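You operate a simulated robot arm through the tools that you are given. There is no shell and no other tool. Be economical: measure what you need, move in short steps, check, and stop when the job is done.

Carry out the task below with a simulated robot arm. There is one attempt and no reset: what you move stays moved.

Task
Add 2 full scoops from the grey tub to the white sack, tie it and fit the HDPE tag.
Fine: put the scoop back; leave the white tub.
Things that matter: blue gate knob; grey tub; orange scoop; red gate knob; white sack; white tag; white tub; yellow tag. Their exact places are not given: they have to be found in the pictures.

The check looks at the end state, three seconds after you hand in, the way a careful person would. Anything else that was tipped, shoved, dropped, spilled or broken makes it a failure.

Robot
A 6-joint arm with a fingered hand, on a carriage that runs on a rail from [-552, -1521] to [178, 491] (x, y) and turns from -132 to 200 degrees about z. Base frame: it is fixed where the carriage stands at the start and does not move with it; the origin is on the floor, on the carriage's upright axis, x ahead of it, y to its left, z up. Units: mm, degrees, N and s.
With the tool pointing down near the work surface it reaches from about 480 to 840 mm from the robot's upright axis, wherever it stands. Its first joint turns from -166.0 to 166.0 degrees. Places, roughly: blue gate knob [800, -400, 1100]; red gate knob [400, -1300, 1100]; white sack (19x13x27 cm) [700, -100, 800]; white tag [250, -1750, 750]; white tub [-3000, -750, 250]. Payload 4 kg.
Tool frame: the origin (TCP) lies between the finger pads and is the grasp point; the fingertips stand 26 mm ahead of it; z points along the fingers, y is the line along which they close. Largest opening 132 mm; the body of the gripper starts 73 mm behind the TCP. The gripper is a hand of 4 fingers: y runs from the thumb to the fingers, the wrist lies at [0, 0, -239] in the tool frame, and closing takes about 1.5 s.
Orientation is told as [roll, pitch, yaw] about the base's x, y, z axes, in that order, counted from this pose: with the fingers straight down and closing along the base's y, the tool's x points along the base's -x, its y along +y and its z along -z.

Tools
- The arm moves only by the tool play_rows. Its argument "deltas" is a list of rows, each an object of numbers (a shift or turn left out is 0, a gripper value left out holds the last): "x", "y", "z": the shift along the tool's x, y, z in m; "ax", "ay", "az": the turn, a rotation vector about the tool's x, y, z in degrees. In form: [{"x": .., "y": .., "z": .., "ax": .., "ay": .., "az": ..}, ...]. A call has 1 to 8 rows; each row shifts and turns the commanded pose from where the row before left it, along the tool's axes as they then stand. "grip" is the finger opening in m, from 0 to 0.132, set as the call begins (left out, the last holds). A row lasts 0.2 s, in which the tool goes at most 50 mm and 8.6 degrees; a call with a longer step from one row to the next is refused whole, and so is a gripper value outside its range. Where a pose cannot be reached the arm comes as near as it can. A force on the tool above 90 N (or 10 N above the force at the start of the call, whichever is more), or a blocked arm, ends the call early, and 0.2 s more pass. The fingers move at their own pace (about 45 mm/s each) and stop on an object; they squeeze with about 27 N. The grip force told is the motor's: it shows also when the fingers shut on nothing. Time passes only in rows, and 0.2 s behind the last, so rows that do not move let the fingers close. The reply holds the time, the measured pose of the TCP, the force on the tool along the base axes, the opening and the grip force, in the units named above and with some noise, with the torque about the TCP (base axes, N m) and any sound that the robot's microphone picked up.
- Cameras (640 x 400 px; columns grow to the right, rows downward): "scene" is now at [313.8, 170.5, 1338.3]; the picture's right is [-0.25, -0.97, 0.00], its down [-0.59, 0.15, -0.79] and it looks along [0.77, -0.20, -0.61] (base axes); focal length 214 px, centre (320, 200). "wrist" rides on the gripper at [68, 2, -97] in the tool frame; the picture's right is [-0.03, 1.00, 0.00], its down [-0.82, -0.02, -0.58] and it looks along [-0.58, -0.01, 0.82] (tool axes); focal length 270 px, centre (320, 200).
- camera(camera): a new picture of that camera. No time passes.
- slide_trunk(by): slides the trunk up (or, below 0, down) by that many mm; the arm and the scene camera ride with it, the base frame stays. It gives what a move gives, with no picture.
- roll_base(legs): drives the robot by 1 to 6 legs, each [ahead, left, turn to the left] in mm, mm and degrees, along the robot's own axes; the way and the turn of a leg run together, so that a leg with both is an arc; at most 1500 mm and 180 degrees a leg. The arm and the cameras ride along, it lands a little off, and it stops where it bumps. It keeps to its track: a leg is cut to what the track allows. It gives what a move gives.
- finger_targets(finger1, finger2, finger3, thumb_bend): sets how far each is bent, from 0 (flat) to 1 (curled in); at 0.3 the hand is open as for a grip, at 0.7 the pads meet at the TCP. One left out holds its place. A second passes; each finger stops where it meets its share of the squeeze, and holds until it gets a number again. A gripper value or a shape takes the hand back. It gives what a move gives, with no picture; readings hold the bend of each and the force on the fingers (four entries, about 0 where the hand has none), thumb and palm.
- grasp_type(shape): the hand has 4 fingers and takes this shape, open, in about a second: jaw (thumb against the fingers, like two jaws); tri (thumb and two fingers); tip (a fingertip pinch); poke (one finger out to press); point (the index stretched); flat (the hand flat); cup (the hand cupped); fist (a fist). The gripper value then closes the fingers along that shape, each until it touches; the sizes above hold for jaw. It gives what a move gives, with no picture.
- pan_tilt(pan, tilt): turns the head with the scene camera to pan (to the left, within 143 degrees either way) and tilt (down, from -29 to 69), counted from straight ahead of the robot. It gives what a move gives.
- point_at(camera, pixels): for up to 12 pixels [column, row] of the newest picture of that camera ("zoom" is the newest enlarged one), the place [x, y, z] in the base frame of the surface seen there, good to about 3 mm. No time passes.
- zoom(camera, box): a new picture of the part [left, top, right, bottom] of that camera's present view, enlarged. No time passes.
- sign_off(): hands the job in; it is judged then, once.

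Work in short steps. Measure before you move; look again where a grasp or a placing could have gone wrong, and mend it. You have 80 turns and 60 pictures in all, those below and enlarged ones among them. Open the gripper and draw the arm clear of the work before you hand the job in, unless the task says otherwise.

The tools are called after "Request:" as name(argument=value, ...) on one line, values as JSON. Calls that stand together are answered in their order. play_rows: Moves the arm, as the interface text tells. Its arguments: {"type":"object","properties":{"deltas":{"type":"array"},"grip":{"type":"number"}},"required":["deltas"]} The other tools are called the same way: slide_trunk (by) slides the trunk up or down; grasp_type (shape) gives the hand a shape; finger_targets (finger1, finger2, finger3, thumb_bend) moves the fingers one by one; roll_base (legs) drives the base; pan_tilt (pan, tilt) turns the head that bears the scene camera; camera (camera) takes a picture; point_at (camera, pixels) gives the place of the surface under pixels of a picture; zoom (camera, box) takes an enlarged picture of a part of a camera's view; sign_off () hands the job in.

At the start:

```text
t: 0.0
tcp_pos: [646.0, 378.9, 1184.3]
tool_rot: [0.0, 0.0, 0.0]
force: [0.4, -0.5, 0.0]
wrist_torque: [-0.03, 0.01, 0.0]
grip_width: 131.8
finger_force: 0.0
shape: jaw
bend: [0.3, 0.3, 0.3, 0.3]
finger forces: [0.0, 0.0, 0.1, 0.0, 0.0, 0.0]
trunk travel left (down, up): [-350.0, 278.0]
robot x, y, heading: [-3.5, -0.6, 0.2]
head pan, tilt: [-14.6, 37.4]
```

scene: 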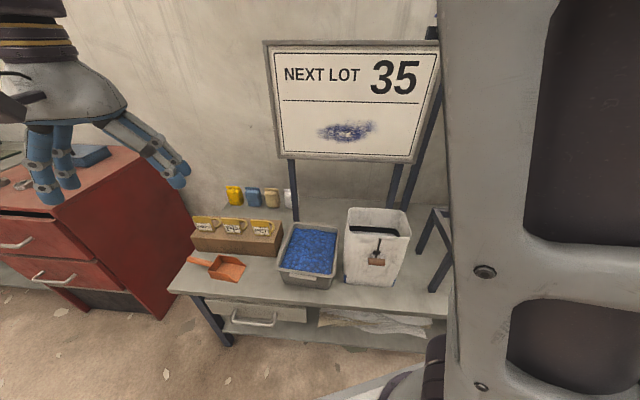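
wrist: 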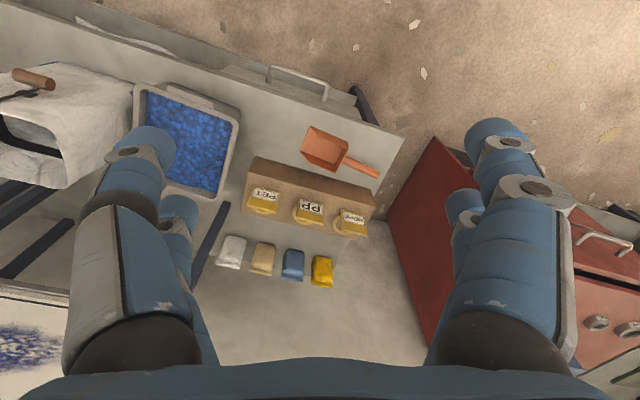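

The scene shows the bench with a grey tub of blue pellets (308,255), an orange scoop (225,268), a sack (375,245), three tags (205-262,225) and a board. I'll enlarge the key parts.

Request:
zoom(camera="scene", box=[170, 180, 430, 342])

Request:
zoom(camera="wrist", box=[200, 120, 400, 300])

Request:
zoom(camera="wrist", box=[0, 40, 260, 202])

```text
2.46 times, centred on (300, 261) of scene
```

zoom: 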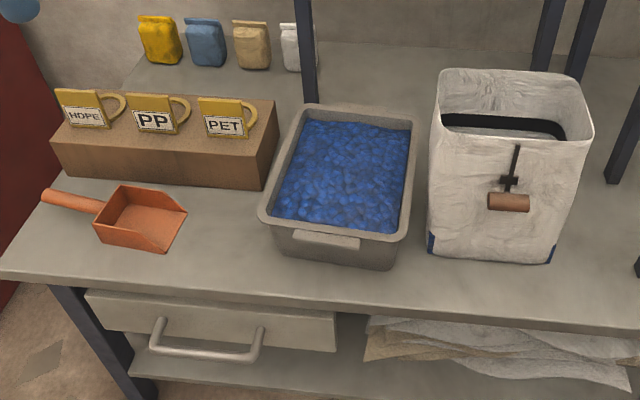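

```text
2.22 times, centred on (300, 210) of wrist
```

zoom: 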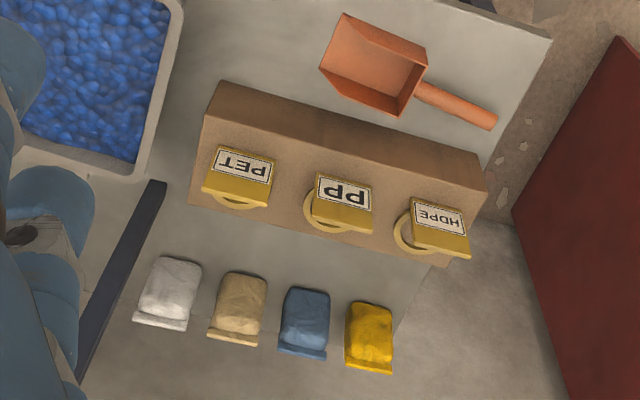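

```text
2.46 times, centred on (130, 121) of wrist
```

zoom: 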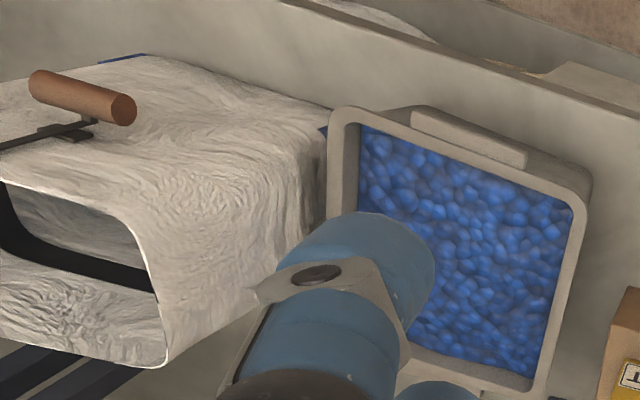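

HDPE is the leftmost tag. I'll look around for the other named things (gates, white tag) before acting.

Request:
pan_tilt(pan=-60, tilt=25)

Request:
camera(camera="scene")

Request:
pan_tilt(pan=-110, tilt=25)

Request:
camera(camera="scene")

Request:
pan_tilt(pan=10, tilt=35)

Request:
camera(camera="scene")

```text
t: 1.1
tcp_pos: [644.5, 380.7, 1183.4]
tool_rot: [-0.1, 0.0, 0.0]
force: [0.8, 0.7, -0.1]
wrist_torque: [0.02, 0.0, -0.03]
grip_width: 131.5
finger_force: 0.1
shape: jaw
bend: [0.3, 0.3, 0.3, 0.3]
finger forces: [0.0, 0.0, 0.1, 0.1, 0.0, 0.1]
trunk travel left (down, up): [-350.0, 278.0]
robot x, y, heading: [2.8, 0.4, -0.2]
head pan, tilt: [-60.0, 25.0]
```

```text
54 pictures are left
```

scene: 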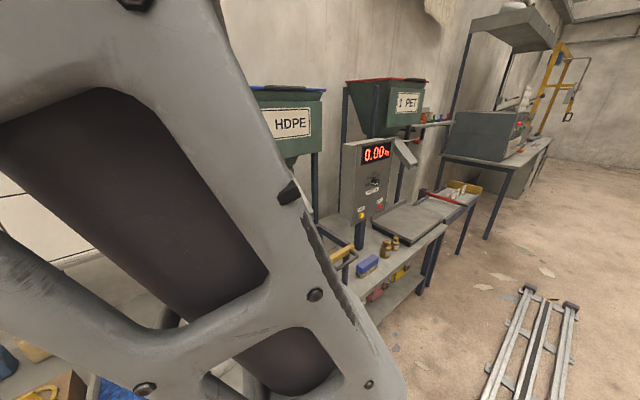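

```text
t: 2.3
tcp_pos: [644.8, 380.5, 1184.2]
tool_rot: [0.0, -0.1, -0.1]
force: [-0.3, 0.4, 0.1]
wrist_torque: [-0.02, -0.01, 0.02]
grip_width: 132.0
finger_force: 0.1
shape: jaw
bend: [0.3, 0.3, 0.3, 0.3]
finger forces: [0.0, 0.0, 0.1, 0.0, 0.0, 0.1]
trunk travel left (down, up): [-350.0, 278.0]
robot x, y, heading: [2.2, -0.9, -0.1]
head pan, tilt: [-110.0, 25.0]
```

```text
53 pictures are left
```

scene: 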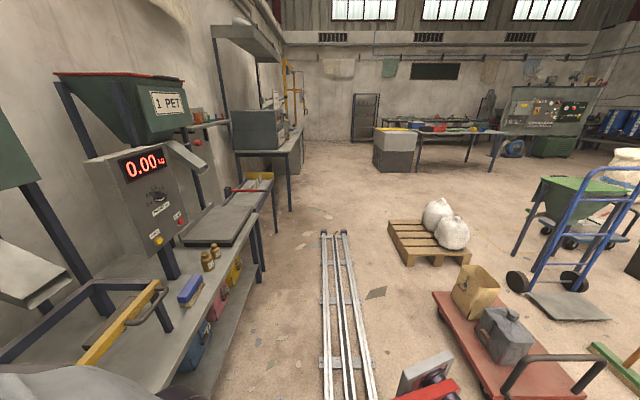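

```text
t: 4.3
tcp_pos: [645.2, 380.3, 1182.7]
tool_rot: [0.0, 0.0, 0.0]
force: [0.0, 0.2, 1.3]
wrist_torque: [-0.04, 0.0, 0.0]
grip_width: 132.0
finger_force: 0.1
shape: jaw
bend: [0.3, 0.3, 0.3, 0.3]
finger forces: [0.0, 0.1, 0.2, 0.0, 0.0, 0.0]
trunk travel left (down, up): [-350.0, 278.0]
robot x, y, heading: [-1.7, 5.8, 0.0]
head pan, tilt: [10.0, 35.0]
```

```text
52 pictures are left
```

scene: 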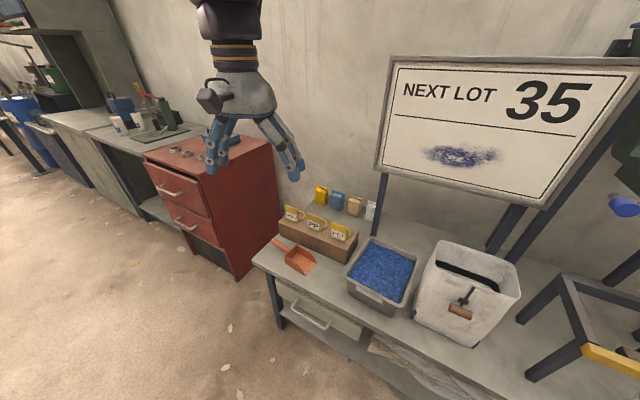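

The hoppers and scale belong to other jobs; all I need is on this bench. I'll take an enlarged view and measure scoop, tub, sack and tags.

Request:
zoom(camera="scene", box=[250, 180, 410, 280])

Request:
point_at(camera="scene", pixels=[[276, 242], [284, 248], [300, 262], [289, 263], [303, 275], [368, 237], [417, 258], [345, 287], [397, 308], [383, 270], [290, 211], [338, 231]])

Request:
zoom(camera="scene", box=[390, 230, 550, 330])

Request:
point_at(camera="scene", pixels=[[440, 240], [521, 262], [502, 311], [422, 283], [470, 347], [459, 312], [470, 292], [462, 302], [430, 210], [470, 290], [455, 285], [480, 270]])

```text
4.00 times, centred on (330, 230) of scene
```

zoom: 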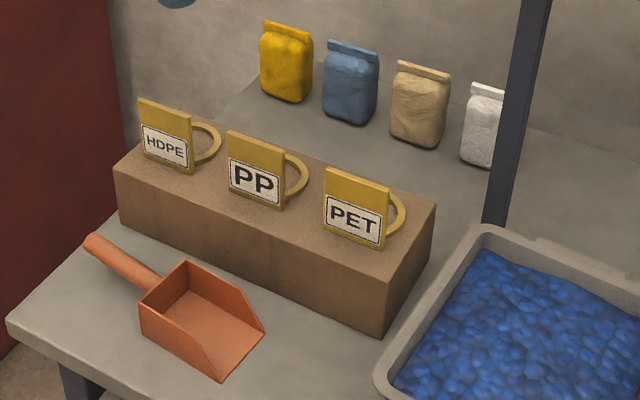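

```text
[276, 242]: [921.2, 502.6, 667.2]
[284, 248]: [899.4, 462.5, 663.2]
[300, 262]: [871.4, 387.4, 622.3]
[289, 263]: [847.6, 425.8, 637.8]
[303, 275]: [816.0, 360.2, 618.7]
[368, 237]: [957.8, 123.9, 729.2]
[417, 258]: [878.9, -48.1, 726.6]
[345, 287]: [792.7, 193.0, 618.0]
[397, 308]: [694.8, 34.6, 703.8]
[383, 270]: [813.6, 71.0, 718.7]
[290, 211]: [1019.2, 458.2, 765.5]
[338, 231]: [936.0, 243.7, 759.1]
```

```text
4.00 times, centred on (470, 280) of scene
```

zoom: 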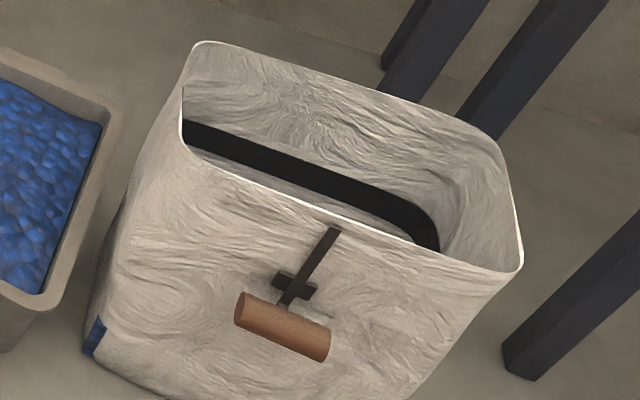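

```text
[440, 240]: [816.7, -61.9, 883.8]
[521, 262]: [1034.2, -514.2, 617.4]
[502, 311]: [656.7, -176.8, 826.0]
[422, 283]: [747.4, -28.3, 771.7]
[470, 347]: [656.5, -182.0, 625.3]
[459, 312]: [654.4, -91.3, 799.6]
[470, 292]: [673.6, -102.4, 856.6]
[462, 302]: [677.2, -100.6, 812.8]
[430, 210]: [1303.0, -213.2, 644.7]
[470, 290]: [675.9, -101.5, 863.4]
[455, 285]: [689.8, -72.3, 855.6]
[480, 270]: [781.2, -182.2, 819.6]
```

Bench and rail run alike along about (0.36, 0.93). From 300 mm further along the rail everything should be in reach, so I drive there and look again.

Request:
roll_base(legs=[[102, 282, 0]])

Request:
pan_tilt(pan=-22, tilt=45)

Request:
camera(camera="scene")

```text
t: 6.3
tcp_pos: [746.6, 660.1, 1184.1]
tool_rot: [-0.1, 0.0, 0.1]
force: [-0.1, -0.7, 0.0]
wrist_torque: [0.0, 0.02, 0.01]
grip_width: 131.8
finger_force: 0.0
shape: jaw
bend: [0.3, 0.3, 0.3, 0.3]
finger forces: [0.0, 0.0, 0.0, 0.1, 0.0, 0.0]
trunk travel left (down, up): [-350.0, 278.0]
robot x, y, heading: [102.8, 276.9, -0.1]
head pan, tilt: [10.0, 35.0]
```

```text
t: 7.3
tcp_pos: [745.3, 659.3, 1183.8]
tool_rot: [0.0, -0.1, 0.1]
force: [0.3, -0.6, 0.2]
wrist_torque: [-0.01, 0.01, -0.03]
grip_width: 132.0
finger_force: 0.0
shape: jaw
bend: [0.3, 0.3, 0.3, 0.3]
finger forces: [0.1, 0.0, 0.0, 0.0, 0.0, 0.1]
trunk travel left (down, up): [-350.0, 278.0]
robot x, y, heading: [99.0, 279.3, 0.2]
head pan, tilt: [-22.0, 45.0]
```

```text
49 pictures are left
```

scene: 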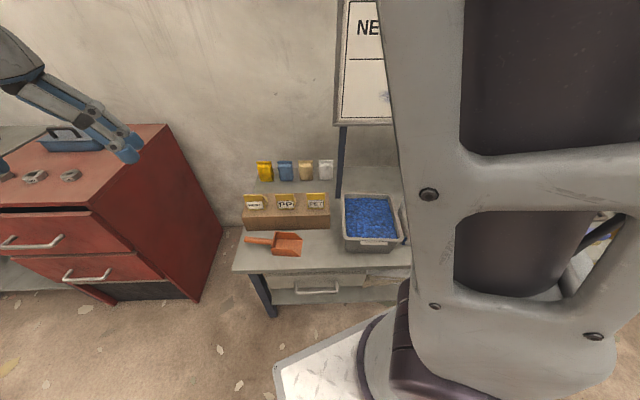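

The arm's trunk blocks the sack from here, but the scoop (275,243) and tub (370,222) are clear. I'll enlarge these and measure.

Request:
zoom(camera="scene", box=[232, 180, 408, 290])

```text
3.64 times, centred on (320, 235) of scene
```

zoom: 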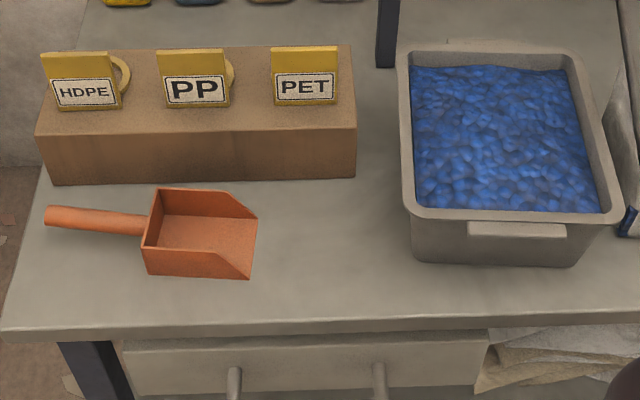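

Request:
point_at(camera="zoom", pixels=[[50, 214], [100, 218], [140, 224], [148, 200], [148, 270], [160, 190], [256, 216], [250, 276], [200, 235], [230, 230], [215, 268], [152, 244]])

Request:
point_at(camera="zoom", pixels=[[404, 58], [580, 52], [605, 215], [412, 208], [500, 140], [430, 120], [570, 120], [500, 200], [500, 75], [430, 195], [590, 200], [200, 310]])

Request:
point_at(camera="zoom", pixels=[[44, 55], [107, 54], [58, 106], [120, 106], [123, 62], [129, 80], [122, 93], [80, 70], [36, 128], [356, 122], [352, 48], [140, 100]])

```text
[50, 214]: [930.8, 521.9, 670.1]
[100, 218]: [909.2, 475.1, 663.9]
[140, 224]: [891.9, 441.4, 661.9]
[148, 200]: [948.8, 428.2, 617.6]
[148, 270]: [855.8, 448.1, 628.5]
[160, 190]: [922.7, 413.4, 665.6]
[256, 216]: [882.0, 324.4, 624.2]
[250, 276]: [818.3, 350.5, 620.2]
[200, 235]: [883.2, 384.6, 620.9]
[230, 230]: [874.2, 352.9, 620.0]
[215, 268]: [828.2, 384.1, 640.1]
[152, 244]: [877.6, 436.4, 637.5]
```

```text
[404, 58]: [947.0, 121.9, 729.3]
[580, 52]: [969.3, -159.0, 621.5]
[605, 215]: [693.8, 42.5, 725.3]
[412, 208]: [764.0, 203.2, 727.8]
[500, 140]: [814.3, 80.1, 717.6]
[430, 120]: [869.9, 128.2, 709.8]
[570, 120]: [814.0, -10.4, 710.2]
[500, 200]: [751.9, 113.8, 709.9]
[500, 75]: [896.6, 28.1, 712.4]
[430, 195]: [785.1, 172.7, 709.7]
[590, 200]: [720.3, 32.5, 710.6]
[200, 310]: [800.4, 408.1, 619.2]
```

```text
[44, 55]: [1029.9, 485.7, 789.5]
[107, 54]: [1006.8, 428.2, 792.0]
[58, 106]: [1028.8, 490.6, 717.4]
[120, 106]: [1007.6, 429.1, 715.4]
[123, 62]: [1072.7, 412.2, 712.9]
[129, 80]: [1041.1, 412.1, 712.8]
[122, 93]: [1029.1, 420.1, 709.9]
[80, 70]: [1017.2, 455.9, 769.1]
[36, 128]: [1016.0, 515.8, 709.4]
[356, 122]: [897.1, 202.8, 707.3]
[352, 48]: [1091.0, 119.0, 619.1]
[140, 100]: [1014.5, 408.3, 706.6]
```

Scoop handle runs from (931,522) to the box at (892,441), axis at about 64°, top z≈665; pellet surface z≈710, tub rim z≈728. Before planning the approach I check how close the red cabinet is.

Request:
point_at(camera="scene", pixels=[[165, 128], [106, 212], [135, 170], [215, 215], [64, 140], [263, 170], [325, 169]])

Request:
roll_base(legs=[[51, 141, 0]])

```text
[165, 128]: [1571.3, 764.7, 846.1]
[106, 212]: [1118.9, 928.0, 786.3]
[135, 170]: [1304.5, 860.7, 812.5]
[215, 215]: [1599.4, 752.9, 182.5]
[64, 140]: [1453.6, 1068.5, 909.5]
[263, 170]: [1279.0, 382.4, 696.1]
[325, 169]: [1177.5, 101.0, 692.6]
```

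```text
t: 8.7
tcp_pos: [797.8, 800.7, 1183.7]
tool_rot: [0.0, 0.0, 0.1]
force: [-0.5, 0.3, 0.0]
wrist_torque: [0.03, -0.02, -0.01]
grip_width: 131.8
finger_force: 0.1
shape: jaw
bend: [0.3, 0.3, 0.3, 0.3]
finger forces: [0.1, 0.1, 0.1, 0.1, 0.0, 0.0]
trunk travel left (down, up): [-350.0, 278.0]
robot x, y, heading: [153.2, 420.5, 0.1]
head pan, tilt: [-22.0, 45.0]
```

The cabinet is well away. I move above the scoop handle and yaw by -116° so tool x runs along the handle away from the box.

Request:
play_rows(deltas=[{"x": -0.0137, "y": -0.0411, "z": 0.02}, {"x": -0.0137, "y": -0.0411, "z": 0.02}, {"x": -0.0137, "y": -0.0411, "z": 0.02}, {"x": -0.0137, "y": -0.0411, "z": 0.02}, {"x": -0.0137, "y": -0.0411, "z": 0.02}, {"x": -0.0137, "y": -0.0411, "z": 0.02}, {"x": -0.0137, "y": -0.0411, "z": 0.02}, {"x": -0.0137, "y": -0.0411, "z": 0.02}], grip=0.075)

Request:
play_rows(deltas=[{"az": 8.5}, {"az": 8.5}, {"az": 8.5}, {"az": 8.5}, {"az": 8.5}, {"az": 8.5}, {"az": 8.5}, {"az": 8.5}])

Request:
play_rows(deltas=[{"az": 8, "z": 0.02}, {"az": 8, "z": 0.02}, {"az": 8, "z": 0.02}, {"az": 8, "z": 0.02}, {"az": 8, "z": 0.02}, {"az": 8, "z": 0.02}, {"z": 0.02}])

Request:
camera(camera="wrist")

Request:
camera(camera="scene")

```text
t: 10.5
tcp_pos: [905.9, 472.2, 1023.0]
tool_rot: [0.0, 0.0, 0.1]
force: [-0.6, 0.4, 1.3]
wrist_torque: [-0.02, -0.03, 0.04]
grip_width: 75.7
finger_force: 0.0
shape: jaw
bend: [0.72, 0.72, 0.72, 0.7]
finger forces: [0.1, 0.1, 0.0, 0.0, 0.0, 0.0]
trunk travel left (down, up): [-350.0, 278.0]
robot x, y, heading: [155.5, 419.6, 0.1]
head pan, tilt: [-22.0, 45.0]
```

```text
t: 12.3
tcp_pos: [907.2, 472.4, 1024.5]
tool_rot: [0.0, 0.0, -68.1]
force: [0.2, -0.5, -0.1]
wrist_torque: [0.01, -0.03, 0.0]
grip_width: 75.7
finger_force: 0.1
shape: jaw
bend: [0.72, 0.72, 0.72, 0.7]
finger forces: [0.1, 0.1, 0.0, 0.1, 0.1, 0.1]
trunk travel left (down, up): [-350.0, 278.0]
robot x, y, heading: [152.4, 422.0, 0.1]
head pan, tilt: [-22.0, 45.0]
```

```text
t: 13.9
tcp_pos: [907.1, 469.8, 883.4]
tool_rot: [0.1, 0.0, -116.0]
force: [-0.5, -0.5, 0.4]
wrist_torque: [-0.02, -0.02, -0.01]
grip_width: 75.4
finger_force: 0.0
shape: jaw
bend: [0.72, 0.72, 0.72, 0.7]
finger forces: [0.1, 0.0, 0.0, 0.0, 0.1, 0.0]
trunk travel left (down, up): [-350.0, 278.0]
robot x, y, heading: [152.8, 418.6, 0.2]
head pan, tilt: [-22.0, 45.0]
```

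```text
47 pictures are left
```

wrist: 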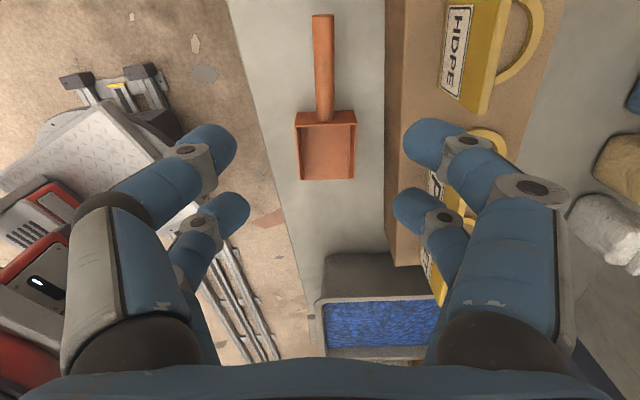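

```text
46 pictures are left
```

scene: 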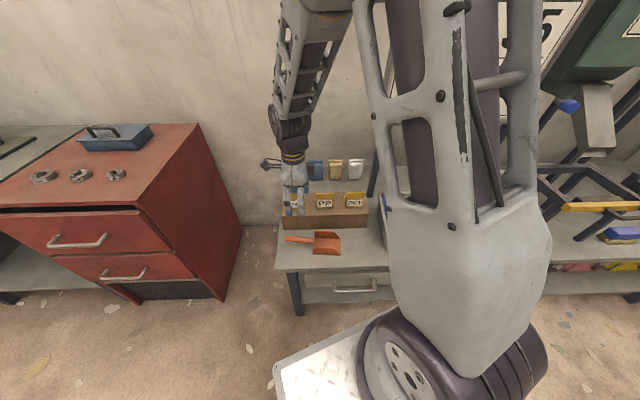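

Scoop is at (325,20)-(355,180) in the wrist view, nearly along the picture's column. I measure the handle precisely.

Request:
point_at(camera="wrist", pixels=[[322, 20], [323, 60], [324, 105], [315, 60], [331, 60], [297, 115], [355, 115], [301, 178], [351, 178], [326, 150], [326, 118], [388, 100]])

```text
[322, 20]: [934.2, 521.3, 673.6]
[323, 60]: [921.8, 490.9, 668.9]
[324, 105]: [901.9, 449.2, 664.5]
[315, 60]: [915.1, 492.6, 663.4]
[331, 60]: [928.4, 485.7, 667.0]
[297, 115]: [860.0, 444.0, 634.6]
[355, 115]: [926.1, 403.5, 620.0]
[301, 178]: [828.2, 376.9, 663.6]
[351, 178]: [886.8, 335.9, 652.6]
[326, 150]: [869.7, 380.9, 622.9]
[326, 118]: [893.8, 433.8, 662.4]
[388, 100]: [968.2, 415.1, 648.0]
```

Handle axis is at 66° with centre about (910,466,656). I align, tilt the hand back 30° (wrist behind the handle) and go down to z≈683.

Request:
play_rows(deltas=[{"x": -0.0024, "y": 0.0044, "az": -2}, {"ay": -7.5}, {"ay": -7.5}, {"ay": -7.5}, {"ay": -7.5}])

Request:
play_rows(deltas=[{"z": 0.0346, "x": 0.02}, {"z": 0.0346, "x": 0.02}, {"z": 0.0346, "x": 0.02}, {"z": 0.0346, "x": 0.02}, {"z": 0.0346, "x": 0.02}, {}])

Request:
camera(camera="wrist")

```text
t: 15.1
tcp_pos: [910.9, 467.2, 883.7]
tool_rot: [-0.1, -30.1, -114.1]
force: [0.3, 0.2, 0.4]
wrist_torque: [-0.01, -0.01, -0.01]
grip_width: 75.6
finger_force: 0.1
shape: jaw
bend: [0.72, 0.72, 0.72, 0.7]
finger forces: [0.1, 0.0, 0.0, 0.0, 0.0, 0.2]
trunk travel left (down, up): [-350.0, 278.0]
robot x, y, heading: [152.1, 416.5, 0.2]
head pan, tilt: [-22.0, 45.0]
```

```text
t: 16.5
tcp_pos: [910.9, 469.1, 682.3]
tool_rot: [0.0, -30.0, -114.0]
force: [0.2, 0.0, -0.2]
wrist_torque: [0.0, -0.03, 0.01]
grip_width: 75.7
finger_force: 0.0
shape: jaw
bend: [0.72, 0.72, 0.72, 0.7]
finger forces: [0.0, 0.0, 0.1, 0.1, 0.0, 0.1]
trunk travel left (down, up): [-350.0, 278.0]
robot x, y, heading: [153.0, 419.7, 0.0]
head pan, tilt: [-22.0, 45.0]
```

```text
45 pictures are left
```

wrist: 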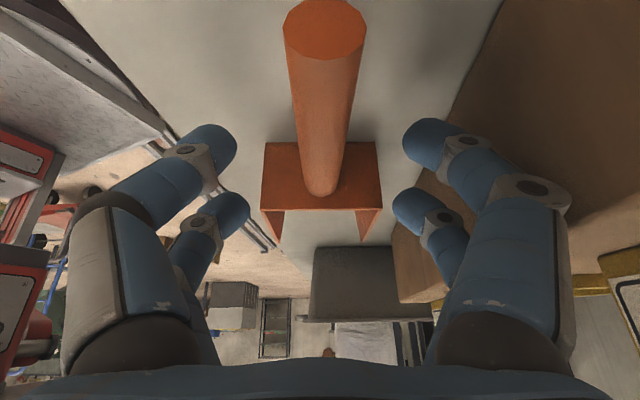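

The handle is centred between the fingers. I drop 25 mm and close.

Request:
play_rows(deltas=[{"z": 0.011, "x": 0.006}, {"z": 0.0107, "x": 0.006}, {}])

Request:
play_rows(deltas=[{}, {}, {}, {}, {}, {}, {}, {}], grip=0.0)

Request:
camera(camera="wrist")

```text
t: 17.3
tcp_pos: [910.2, 468.6, 657.9]
tool_rot: [0.0, -30.0, -114.0]
force: [0.1, -0.2, -0.7]
wrist_torque: [-0.02, 0.0, -0.01]
grip_width: 75.3
finger_force: 0.0
shape: jaw
bend: [0.72, 0.72, 0.72, 0.7]
finger forces: [0.0, 0.0, 0.1, 0.0, 0.0, 0.0]
trunk travel left (down, up): [-350.0, 278.0]
robot x, y, heading: [154.1, 418.8, 0.1]
head pan, tilt: [-22.0, 45.0]
```

```text
t: 19.1
tcp_pos: [910.1, 467.9, 658.3]
tool_rot: [0.0, -29.9, -113.9]
force: [-0.2, 0.2, 0.0]
wrist_torque: [0.01, -0.02, -0.03]
grip_width: 0.0
finger_force: 26.6
shape: jaw
bend: [0.61, 0.72, 0.73, 0.7]
finger forces: [0.1, 23.9, 23.2, 0.0, 0.5, 0.0]
trunk travel left (down, up): [-350.0, 278.0]
robot x, y, heading: [149.5, 419.1, 0.1]
head pan, tilt: [-22.0, 45.0]
```

```text
44 pictures are left
```

wrist: 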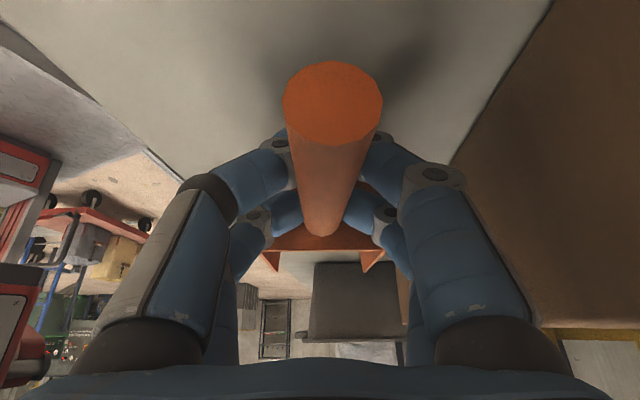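

Grip width reads 0 though fingers feel 24 N, so the pads may have met below the handle. I lift 40 mm straight up and check how the scoop follows.

Request:
play_rows(deltas=[{"z": -0.0087, "x": -0.005}, {"z": -0.0087, "x": -0.005}, {"z": -0.0087, "x": -0.005}, {"z": -0.0087, "x": -0.005}, {}])

Request:
zoom(camera="scene", box=[230, 130, 390, 280])

Request:
camera(camera="wrist")

```text
t: 20.3
tcp_pos: [907.8, 468.2, 698.1]
tool_rot: [0.0, -30.1, -113.9]
force: [0.5, 0.3, -1.2]
wrist_torque: [0.09, -0.03, 0.01]
grip_width: 0.1
finger_force: 27.4
shape: jaw
bend: [0.61, 0.72, 0.73, 0.7]
finger forces: [0.0, 23.8, 23.9, 0.1, 0.1, 0.0]
trunk travel left (down, up): [-350.0, 278.0]
robot x, y, heading: [153.1, 421.4, 0.6]
head pan, tilt: [-22.0, 45.0]
```

```text
2.67 times, centred on (310, 205) of scene
```

zoom: 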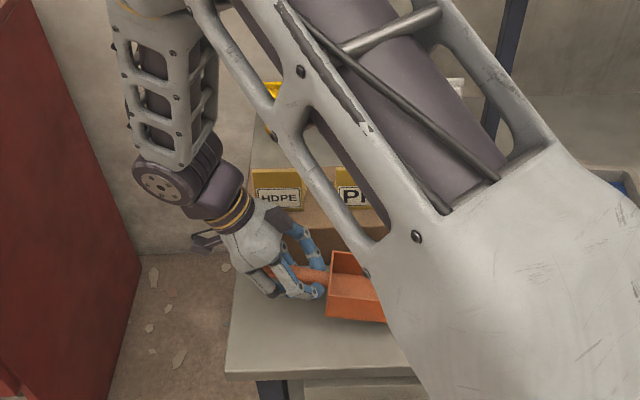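

```text
42 pictures are left
```

wrist: 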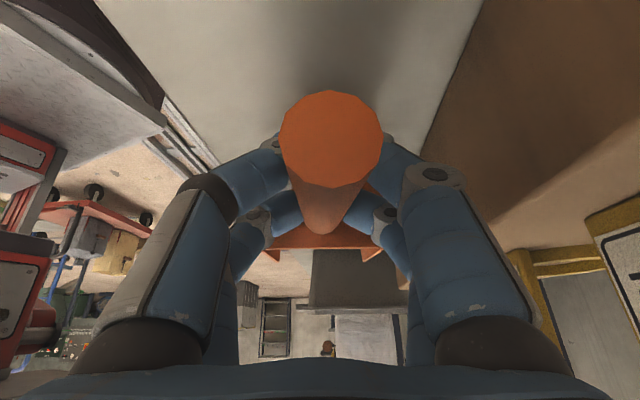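

The scoop follows but droops: with the 30° tilt only some fingers hold it. I set it back down, open, bring the hand upright and regrip with fingers square to the handle.

Request:
play_rows(deltas=[{"z": 0.0087, "x": 0.005}, {"z": 0.0087, "x": 0.005}, {"z": 0.0087, "x": 0.005}, {"z": 0.0083, "x": 0.0048}, {}])

Request:
play_rows(deltas=[{}, {}, {}, {}, {}, {}], grip=0.075)

Request:
play_rows(deltas=[{"z": -0.0346, "x": -0.02}, {"z": -0.0346, "x": -0.02}, {"ay": 7.5}, {"ay": 7.5}, {"ay": 7.5}, {"ay": 7.5}, {}])

Request:
camera(camera="wrist")

```text
t: 21.5
tcp_pos: [909.4, 467.7, 659.1]
tool_rot: [0.0, -30.0, -113.9]
force: [0.1, 0.1, -1.4]
wrist_torque: [-0.07, 0.02, 0.03]
grip_width: 0.0
finger_force: 27.3
shape: jaw
bend: [0.61, 0.72, 0.73, 0.7]
finger forces: [0.1, 24.3, 23.8, 0.0, 0.7, 0.1]
trunk travel left (down, up): [-350.0, 278.0]
robot x, y, heading: [151.8, 419.5, -0.2]
head pan, tilt: [-22.0, 45.0]
```

```text
t: 22.9
tcp_pos: [909.0, 467.9, 658.9]
tool_rot: [0.0, -30.0, -113.8]
force: [0.7, -0.1, -0.1]
wrist_torque: [-0.01, 0.0, 0.0]
grip_width: 74.4
finger_force: 0.1
shape: jaw
bend: [0.72, 0.72, 0.72, 0.7]
finger forces: [0.0, 0.1, 0.0, 0.0, 0.0, 0.1]
trunk travel left (down, up): [-350.0, 278.0]
robot x, y, heading: [151.5, 418.7, 0.0]
head pan, tilt: [-22.0, 45.0]
```

```text
t: 24.5
tcp_pos: [909.3, 467.2, 739.8]
tool_rot: [0.0, 0.1, -113.9]
force: [-0.9, -0.8, -0.2]
wrist_torque: [0.01, -0.01, -0.02]
grip_width: 74.2
finger_force: 0.0
shape: jaw
bend: [0.72, 0.72, 0.72, 0.7]
finger forces: [0.0, 0.1, 0.0, 0.0, 0.1, 0.0]
trunk travel left (down, up): [-350.0, 278.0]
robot x, y, heading: [150.4, 422.1, -0.0]
head pan, tilt: [-22.0, 45.0]
```

```text
41 pictures are left
```

wrist: 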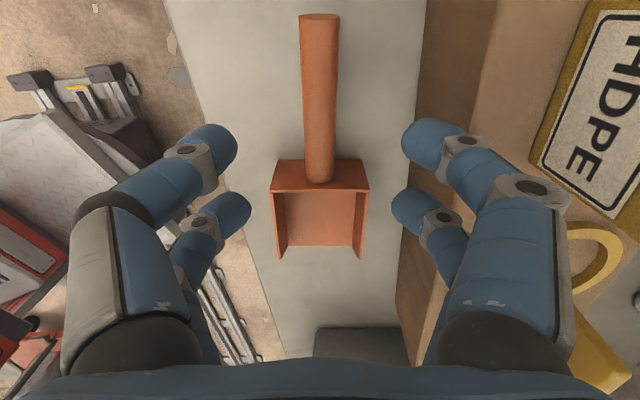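

The scoop sits as before. I remeasure the handle before the second grasp.

Request:
point_at(camera="wrist", pixels=[[319, 22], [319, 60], [319, 100], [319, 150], [304, 100], [334, 100], [308, 160], [331, 160], [319, 175]])

```text
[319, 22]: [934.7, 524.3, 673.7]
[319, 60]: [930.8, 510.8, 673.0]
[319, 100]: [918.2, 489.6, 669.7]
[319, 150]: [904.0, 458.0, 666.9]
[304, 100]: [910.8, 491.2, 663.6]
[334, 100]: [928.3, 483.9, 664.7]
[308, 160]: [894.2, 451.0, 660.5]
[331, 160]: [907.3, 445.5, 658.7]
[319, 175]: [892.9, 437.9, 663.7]
```

The handle centre line is at 64° with centre z≈658. I align the yaw, go down to TCP z≈656 and close.

Request:
play_rows(deltas=[{"x": 0.007, "y": -0.0015, "az": 2.2}, {"z": 0.03}, {"z": 0.03}, {"z": 0.024}, {}])

Request:
play_rows(deltas=[{}, {}, {}, {}, {}, {}, {}, {}], grip=0.0)

Request:
camera(camera="wrist")

```text
t: 25.7
tcp_pos: [911.2, 474.5, 654.0]
tool_rot: [0.0, 0.0, -116.1]
force: [-0.5, 0.1, -0.2]
wrist_torque: [0.01, 0.02, 0.0]
grip_width: 74.6
finger_force: 0.1
shape: jaw
bend: [0.72, 0.72, 0.72, 0.7]
finger forces: [0.0, 0.0, 0.0, 0.0, 0.0, 0.1]
trunk travel left (down, up): [-350.0, 278.0]
robot x, y, heading: [159.3, 421.5, 0.2]
head pan, tilt: [-22.0, 45.0]
```

```text
t: 27.5
tcp_pos: [911.2, 475.9, 654.5]
tool_rot: [0.0, 0.0, -116.1]
force: [-0.1, -0.5, -0.3]
wrist_torque: [0.0, -0.04, 0.02]
grip_width: 0.0
finger_force: 27.2
shape: jaw
bend: [0.63, 0.7, 0.69, 0.7]
finger forces: [0.0, 0.0, 0.0, 0.0, 0.0, 0.1]
trunk travel left (down, up): [-350.0, 278.0]
robot x, y, heading: [151.0, 417.9, 0.4]
head pan, tilt: [-22.0, 45.0]
```

```text
40 pictures are left
```

wrist: 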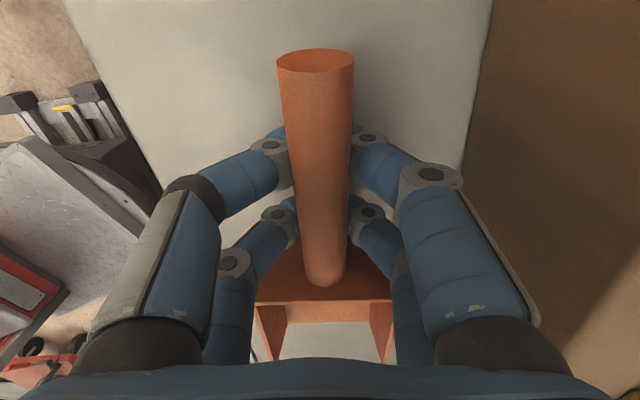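

Forces are zero: the pads met below the handle, loosely ringing it. I reopen, raise 10 mm and close again.

Request:
play_rows(deltas=[{}, {}, {}, {}, {}, {"z": -0.01}, {}], grip=0.075)

Request:
play_rows(deltas=[{}, {}, {}, {}, {}, {}, {}, {}], grip=0.0)

Request:
camera(camera="wrist")

```text
t: 29.1
tcp_pos: [911.4, 474.0, 664.9]
tool_rot: [0.0, 0.0, -116.0]
force: [0.6, -0.1, 1.1]
wrist_torque: [0.01, 0.02, -0.03]
grip_width: 74.7
finger_force: 0.1
shape: jaw
bend: [0.72, 0.72, 0.72, 0.7]
finger forces: [0.0, 0.0, 0.0, 0.0, 0.1, 0.0]
trunk travel left (down, up): [-350.0, 278.0]
robot x, y, heading: [153.8, 420.2, 0.2]
head pan, tilt: [-22.0, 45.0]
```

```text
t: 30.9
tcp_pos: [912.0, 474.7, 666.1]
tool_rot: [0.0, 0.0, -116.0]
force: [0.3, 0.4, -0.8]
wrist_torque: [-0.03, -0.03, -0.02]
grip_width: 3.3
finger_force: 26.4
shape: jaw
bend: [0.72, 0.73, 0.73, 0.72]
finger forces: [0.1, 0.0, 0.0, 0.1, 0.1, 0.1]
trunk travel left (down, up): [-350.0, 278.0]
robot x, y, heading: [150.3, 418.7, 0.3]
head pan, tilt: [-22.0, 45.0]
```

```text
39 pictures are left
```

wrist: 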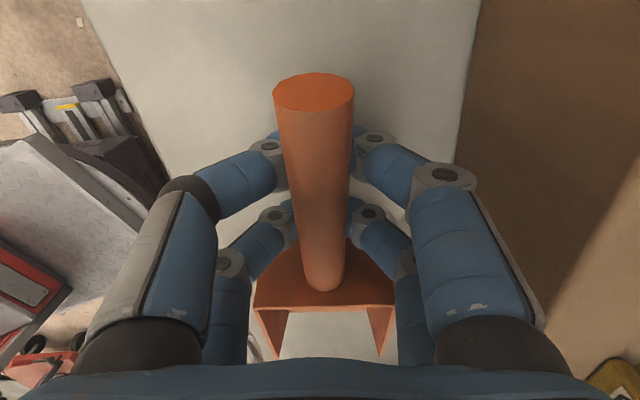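

Width is now 3.3 mm, so the pads bear on the handle's underside. I raise another 10 mm and close once more.

Request:
play_rows(deltas=[{}, {}, {}, {}, {}, {"z": -0.01}, {}], grip=0.075)

Request:
play_rows(deltas=[{}, {}, {}, {}, {}, {}, {}, {}], grip=0.0)

Request:
camera(camera="wrist")

```text
t: 32.5
tcp_pos: [910.9, 474.5, 675.2]
tool_rot: [0.0, 0.0, -116.1]
force: [-0.1, -0.1, 0.9]
wrist_torque: [0.04, 0.01, 0.01]
grip_width: 74.4
finger_force: 0.0
shape: jaw
bend: [0.72, 0.72, 0.72, 0.7]
finger forces: [0.1, 0.0, 0.0, 0.0, 0.1, 0.0]
trunk travel left (down, up): [-350.0, 278.0]
robot x, y, heading: [157.5, 419.1, 0.3]
head pan, tilt: [-22.0, 45.0]
```

```text
t: 34.3
tcp_pos: [910.3, 473.9, 675.6]
tool_rot: [0.0, -0.1, -116.2]
force: [0.5, -0.2, 0.6]
wrist_torque: [-0.13, 0.04, 0.02]
grip_width: 16.3
finger_force: 27.1
shape: jaw
bend: [0.72, 0.72, 0.72, 0.7]
finger forces: [24.4, 24.2, 24.0, 0.0, 24.2, 0.0]
trunk travel left (down, up): [-350.0, 278.0]
robot x, y, heading: [152.6, 422.0, 0.2]
head pan, tilt: [-22.0, 45.0]
```

```text
38 pictures are left
```

wrist: 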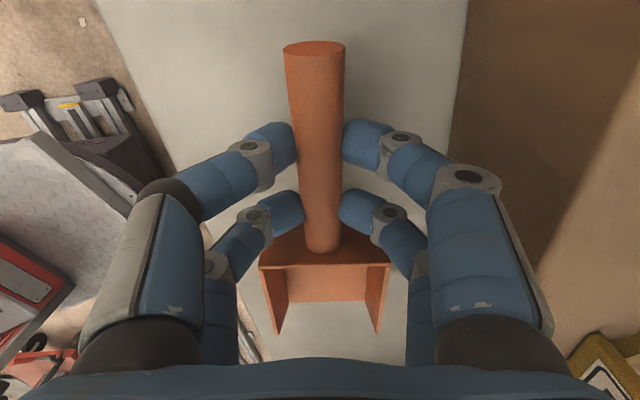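

Now all fingers report 24 N and width 16 mm: a proper grip. I lift 150 mm and check that the scoop stays put.

Request:
play_rows(deltas=[{"z": -0.02}, {"z": -0.03}, {"z": -0.03}, {"z": -0.035}, {"z": -0.035}, {}, {}])

Request:
camera(camera="wrist")

Request:
point_at(camera="wrist", pixels=[[315, 55], [318, 120], [321, 200], [322, 240], [290, 300], [360, 300], [325, 300], [325, 320], [266, 270], [384, 270], [277, 330], [378, 330]])

```text
t: 35.9
tcp_pos: [910.1, 473.9, 824.2]
tool_rot: [0.1, 0.0, -116.2]
force: [0.1, 0.5, -0.8]
wrist_torque: [0.11, -0.03, 0.01]
grip_width: 16.2
finger_force: 27.2
shape: jaw
bend: [0.72, 0.72, 0.72, 0.7]
finger forces: [24.4, 22.8, 22.8, 0.0, 24.4, 0.1]
trunk travel left (down, up): [-350.0, 278.0]
robot x, y, heading: [151.8, 415.4, 0.0]
head pan, tilt: [-22.0, 45.0]
```

```text
37 pictures are left
```

wrist: 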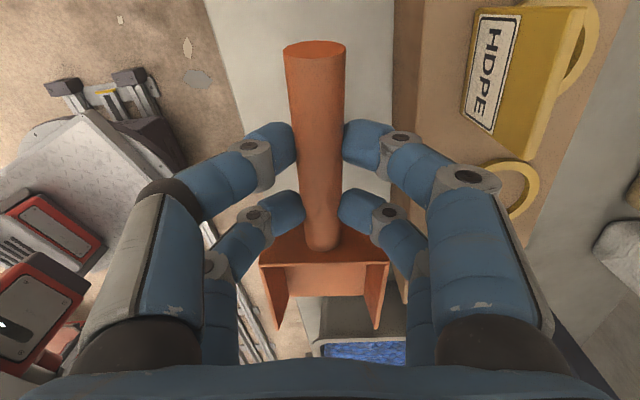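

```text
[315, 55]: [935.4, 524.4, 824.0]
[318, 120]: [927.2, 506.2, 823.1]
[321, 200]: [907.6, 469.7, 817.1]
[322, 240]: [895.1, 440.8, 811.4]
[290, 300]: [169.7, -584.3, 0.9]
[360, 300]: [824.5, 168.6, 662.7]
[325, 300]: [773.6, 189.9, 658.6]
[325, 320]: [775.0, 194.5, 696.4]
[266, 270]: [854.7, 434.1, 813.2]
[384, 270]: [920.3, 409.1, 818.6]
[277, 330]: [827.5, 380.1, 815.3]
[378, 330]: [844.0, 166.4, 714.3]
```

The scoop is held level; in the tool frame its lip lies at x −150, z +56. I raise 80 mm, drive back along the rail to about s=200 and look at sack and board surroundings.

Request:
play_rows(deltas=[{"z": -0.04}, {"z": -0.04}, {}])

Request:
roll_base(legs=[[-85, -233, 0]])

Request:
pan_tilt(pan=-15, tilt=35)

Request:
camera(camera="scene")

```text
t: 36.7
tcp_pos: [910.0, 474.4, 906.1]
tool_rot: [-0.1, 0.0, -116.1]
force: [0.3, 0.5, -1.7]
wrist_torque: [0.07, -0.04, 0.01]
grip_width: 16.3
finger_force: 27.1
shape: jaw
bend: [0.72, 0.72, 0.72, 0.7]
finger forces: [24.5, 22.8, 22.8, 0.1, 24.4, 0.0]
trunk travel left (down, up): [-350.0, 278.0]
robot x, y, heading: [151.8, 415.3, 0.1]
head pan, tilt: [-22.0, 45.0]
```

```text
t: 38.5
tcp_pos: [824.7, 238.6, 907.1]
tool_rot: [0.0, 0.0, -116.2]
force: [0.0, -0.4, -1.0]
wrist_torque: [0.09, -0.03, -0.03]
grip_width: 16.3
finger_force: 26.7
shape: jaw
bend: [0.72, 0.72, 0.72, 0.7]
finger forces: [24.3, 22.8, 22.7, 0.0, 24.3, 0.1]
trunk travel left (down, up): [-350.0, 278.0]
robot x, y, heading: [68.6, 184.9, -0.1]
head pan, tilt: [-22.0, 45.0]
```

```text
t: 39.2
tcp_pos: [824.9, 239.2, 908.2]
tool_rot: [0.0, 0.0, -116.2]
force: [0.3, -0.5, -1.4]
wrist_torque: [0.08, -0.04, -0.01]
grip_width: 15.9
finger_force: 26.7
shape: jaw
bend: [0.72, 0.72, 0.72, 0.7]
finger forces: [24.4, 22.8, 22.7, 0.0, 24.3, 0.1]
trunk travel left (down, up): [-350.0, 278.0]
robot x, y, heading: [60.6, 181.9, 0.0]
head pan, tilt: [-15.0, 35.0]
```

```text
36 pictures are left
```

scene: 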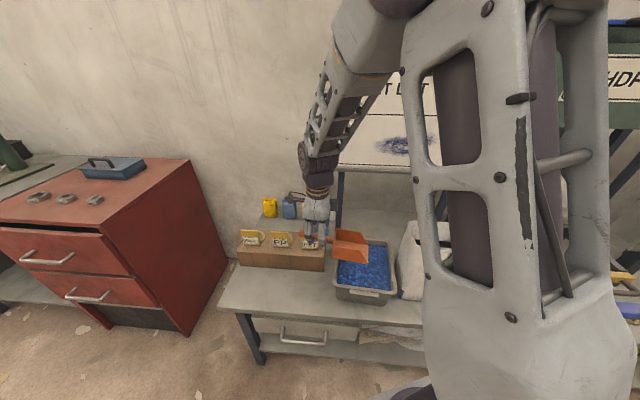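

I measure the board's lower edge and legs from this view.

Request:
point_at(camera="scene", pixels=[[345, 163], [405, 165], [339, 190], [345, 120], [350, 240], [402, 255], [408, 222], [400, 295], [405, 275], [365, 265], [345, 300], [388, 298]])

```text
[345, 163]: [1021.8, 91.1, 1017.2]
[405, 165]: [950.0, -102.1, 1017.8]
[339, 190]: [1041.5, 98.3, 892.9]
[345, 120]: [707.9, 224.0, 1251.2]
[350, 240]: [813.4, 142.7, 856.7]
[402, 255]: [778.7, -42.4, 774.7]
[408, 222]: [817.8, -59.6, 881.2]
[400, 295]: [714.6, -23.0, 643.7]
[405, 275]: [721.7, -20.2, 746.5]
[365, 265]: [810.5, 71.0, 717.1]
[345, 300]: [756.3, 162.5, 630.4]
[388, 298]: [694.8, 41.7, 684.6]
```

Scooping towards −b would bring the wrist into the sack, so I want the scoop pointing back towards the robot (f≈175°). I test whether the wrist can yaw another −69° at this height.

Request:
play_rows(deltas=[{"az": 8.6}, {"az": 8.6}, {"az": 8.6}, {"az": 8.6}, {"az": 8.6}, {"az": 8.6}, {"az": 8.6}, {"az": 8.6}])

```text
t: 41.0
tcp_pos: [825.2, 238.5, 907.9]
tool_rot: [-0.1, 0.0, 174.9]
force: [0.7, 0.7, -1.3]
wrist_torque: [0.0, -0.08, -0.03]
grip_width: 16.0
finger_force: 27.3
shape: jaw
bend: [0.72, 0.72, 0.72, 0.7]
finger forces: [24.4, 22.7, 22.7, 0.0, 24.4, 0.0]
trunk travel left (down, up): [-350.0, 278.0]
robot x, y, heading: [66.1, 184.6, -0.0]
head pan, tilt: [-15.0, 35.0]
```

The yaw works. Now I move above the tub's far part (TCP to about (862,76)) and tip the scoop 60° nose-down above the pellets.

Request:
play_rows(deltas=[{"x": 0.0128, "y": 0.0396}, {"x": 0.0128, "y": 0.0396}, {"x": 0.0128, "y": 0.0396}, {"x": 0.0128, "y": 0.0396}, {}])

Request:
play_rows(deltas=[{"ay": 7.5}, {"ay": 7.5}, {"ay": 7.5}, {"ay": 7.5}, {"ay": 7.5}, {"ay": 7.5}, {"ay": 7.5}, {"ay": 7.5}])

Request:
pan_tilt(pan=-22, tilt=45)

Request:
camera(camera="scene")

```text
t: 42.2
tcp_pos: [863.0, 76.8, 909.8]
tool_rot: [0.0, 0.0, 175.0]
force: [0.7, 0.3, -2.1]
wrist_torque: [0.0, -0.1, 0.03]
grip_width: 16.0
finger_force: 26.7
shape: jaw
bend: [0.72, 0.72, 0.72, 0.7]
finger forces: [24.5, 22.8, 22.7, 0.1, 24.2, 0.1]
trunk travel left (down, up): [-350.0, 278.0]
robot x, y, heading: [65.8, 183.9, 0.2]
head pan, tilt: [-15.0, 35.0]
```

```text
t: 44.0
tcp_pos: [861.0, 93.4, 905.6]
tool_rot: [-4.4, 33.6, 174.6]
force: [-0.2, -0.8, -1.0]
wrist_torque: [0.0, -0.02, -0.02]
grip_width: 16.3
finger_force: 27.0
shape: jaw
bend: [0.72, 0.72, 0.72, 0.7]
finger forces: [24.3, 22.4, 22.6, 0.0, 24.1, 0.0]
out of reach, approached as far as the arm can: row 5, 6, 7, 8
trunk travel left (down, up): [-350.0, 278.0]
robot x, y, heading: [67.2, 182.5, 0.1]
head pan, tilt: [-15.0, 35.0]
```

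```text
t: 44.8
tcp_pos: [860.5, 93.7, 905.0]
tool_rot: [-4.5, 33.5, 174.6]
force: [0.0, -0.7, -0.5]
wrist_torque: [0.02, -0.05, 0.0]
grip_width: 15.8
finger_force: 26.9
shape: jaw
bend: [0.72, 0.72, 0.72, 0.7]
finger forces: [24.4, 22.4, 22.5, 0.1, 24.1, 0.0]
trunk travel left (down, up): [-350.0, 278.0]
robot x, y, heading: [66.4, 182.8, -0.1]
head pan, tilt: [-22.0, 45.0]
```

```text
35 pictures are left
```

scene: 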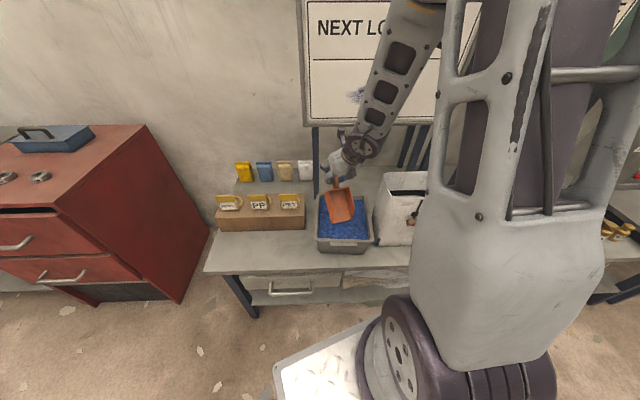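

The arm runs into a wrist limit at 34° tilt because the forearm comes down so steeply. I'll undo part of the tilt and then lower the trunk to get a flatter forearm.

Request:
play_rows(deltas=[{"ay": -8.5}, {"ay": -8.5}, {"ay": -8.5}, {}])

```text
t: 45.8
tcp_pos: [862.2, 99.6, 905.0]
tool_rot: [-5.2, 11.4, 176.8]
force: [-0.3, 0.1, -0.4]
wrist_torque: [-0.03, -0.06, -0.01]
grip_width: 15.8
finger_force: 27.4
shape: jaw
bend: [0.72, 0.72, 0.72, 0.7]
finger forces: [24.6, 22.3, 22.9, 0.0, 24.2, 0.0]
out of reach, approached as far as the arm can: row 2
trunk travel left (down, up): [-350.0, 278.0]
robot x, y, heading: [64.9, 186.7, 0.4]
head pan, tilt: [-22.0, 45.0]
```

The commanded pose is clipped to where the arm is. I level the scoop, raise the arm 200 mm, then slide the trunk down 200.

Request:
play_rows(deltas=[{"ax": -5.2}, {"ay": -5.7}, {"ay": -5.7, "az": 1.8}, {"z": -0.048}, {"z": -0.048}, {"z": -0.048}, {"z": -0.048}, {}])

Request:
slide_trunk(by=-200)

Request:
play_rows(deltas=[{"z": -0.04}, {"z": -0.04}, {"z": -0.04}, {"z": -0.03}, {}])

Request:
slide_trunk(by=-145)

```text
t: 47.5
tcp_pos: [860.6, 100.3, 1096.7]
tool_rot: [-0.4, 0.3, 175.0]
force: [-0.8, 0.2, -1.3]
wrist_torque: [-0.06, -0.09, 0.01]
grip_width: 15.5
finger_force: 26.8
shape: jaw
bend: [0.72, 0.72, 0.72, 0.7]
finger forces: [24.5, 21.5, 22.2, 0.0, 24.0, 0.0]
trunk travel left (down, up): [-350.0, 278.0]
robot x, y, heading: [69.1, 183.5, -0.1]
head pan, tilt: [-22.0, 45.0]
```

```text
t: 49.7
tcp_pos: [862.4, 100.0, 897.1]
tool_rot: [-0.3, 0.2, 175.0]
force: [0.6, -0.1, -2.2]
wrist_torque: [0.0, -0.08, -0.02]
grip_width: 15.5
finger_force: 27.7
shape: jaw
bend: [0.72, 0.72, 0.72, 0.7]
finger forces: [24.5, 21.4, 22.1, 0.0, 24.1, 0.0]
trunk travel left (down, up): [-150.0, 478.0]
robot x, y, heading: [65.7, 186.1, 0.0]
head pan, tilt: [-22.0, 45.0]
```

```text
t: 50.9
tcp_pos: [862.0, 98.1, 1048.9]
tool_rot: [-0.2, 0.3, 175.0]
force: [0.6, 0.2, -0.9]
wrist_torque: [-0.02, -0.11, -0.01]
grip_width: 15.6
finger_force: 27.0
shape: jaw
bend: [0.72, 0.72, 0.72, 0.7]
finger forces: [24.5, 21.2, 21.9, 0.1, 24.0, 0.0]
trunk travel left (down, up): [-150.0, 478.0]
robot x, y, heading: [67.8, 184.5, -0.0]
head pan, tilt: [-22.0, 45.0]
```

```text
t: 52.6
tcp_pos: [862.4, 99.1, 902.2]
tool_rot: [-0.3, 0.2, 175.0]
force: [-0.6, 0.3, -1.4]
wrist_torque: [0.0, -0.08, 0.03]
grip_width: 15.7
finger_force: 26.9
shape: jaw
bend: [0.72, 0.72, 0.72, 0.7]
finger forces: [24.5, 21.3, 21.8, 0.0, 24.1, 0.0]
trunk travel left (down, up): [-5.0, 623.0]
robot x, y, heading: [66.8, 184.6, -0.0]
head pan, tilt: [-22.0, 45.0]
```

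The trunk is low now. I recentre over the tub and try the 60° tilt again.

Request:
play_rows(deltas=[{"y": 0.022}, {"ay": 8.5}, {"ay": 8.5}, {"ay": 8.5}, {"ay": 8.5}, {"ay": 8.5}, {"ay": 8.5}, {"ay": 8.5}])

Request:
camera(camera="wrist")

Request:
camera(camera="scene")

```text
t: 54.4
tcp_pos: [858.4, 76.9, 901.4]
tool_rot: [-0.2, 59.9, 174.6]
force: [0.5, 0.5, -0.9]
wrist_torque: [-0.02, -0.01, -0.01]
grip_width: 15.5
finger_force: 26.8
shape: jaw
bend: [0.72, 0.72, 0.72, 0.7]
finger forces: [24.3, 21.3, 22.4, 0.0, 23.6, 0.0]
trunk travel left (down, up): [-5.0, 623.0]
robot x, y, heading: [67.8, 182.9, 0.0]
head pan, tilt: [-22.0, 45.0]
```

```text
34 pictures are left
```

wrist: 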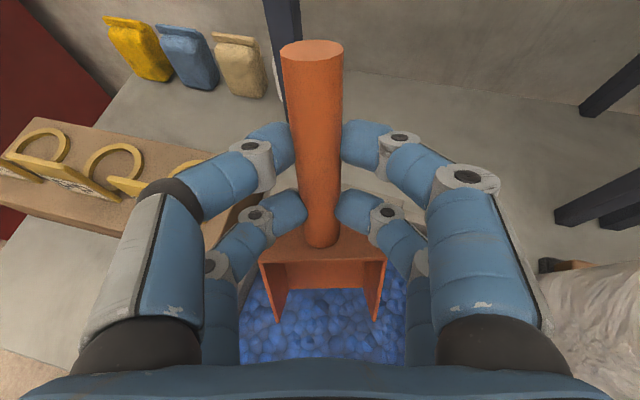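

```text
33 pictures are left
```

scene: 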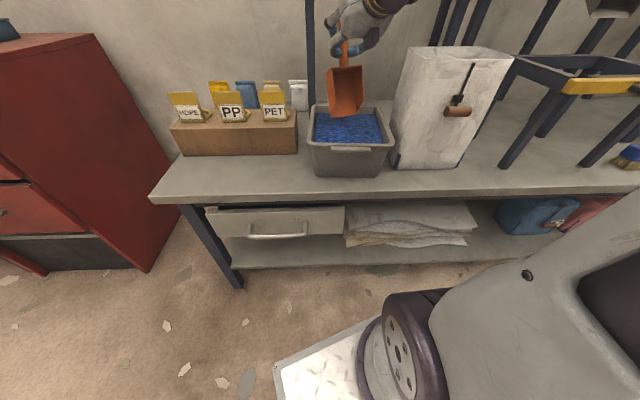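

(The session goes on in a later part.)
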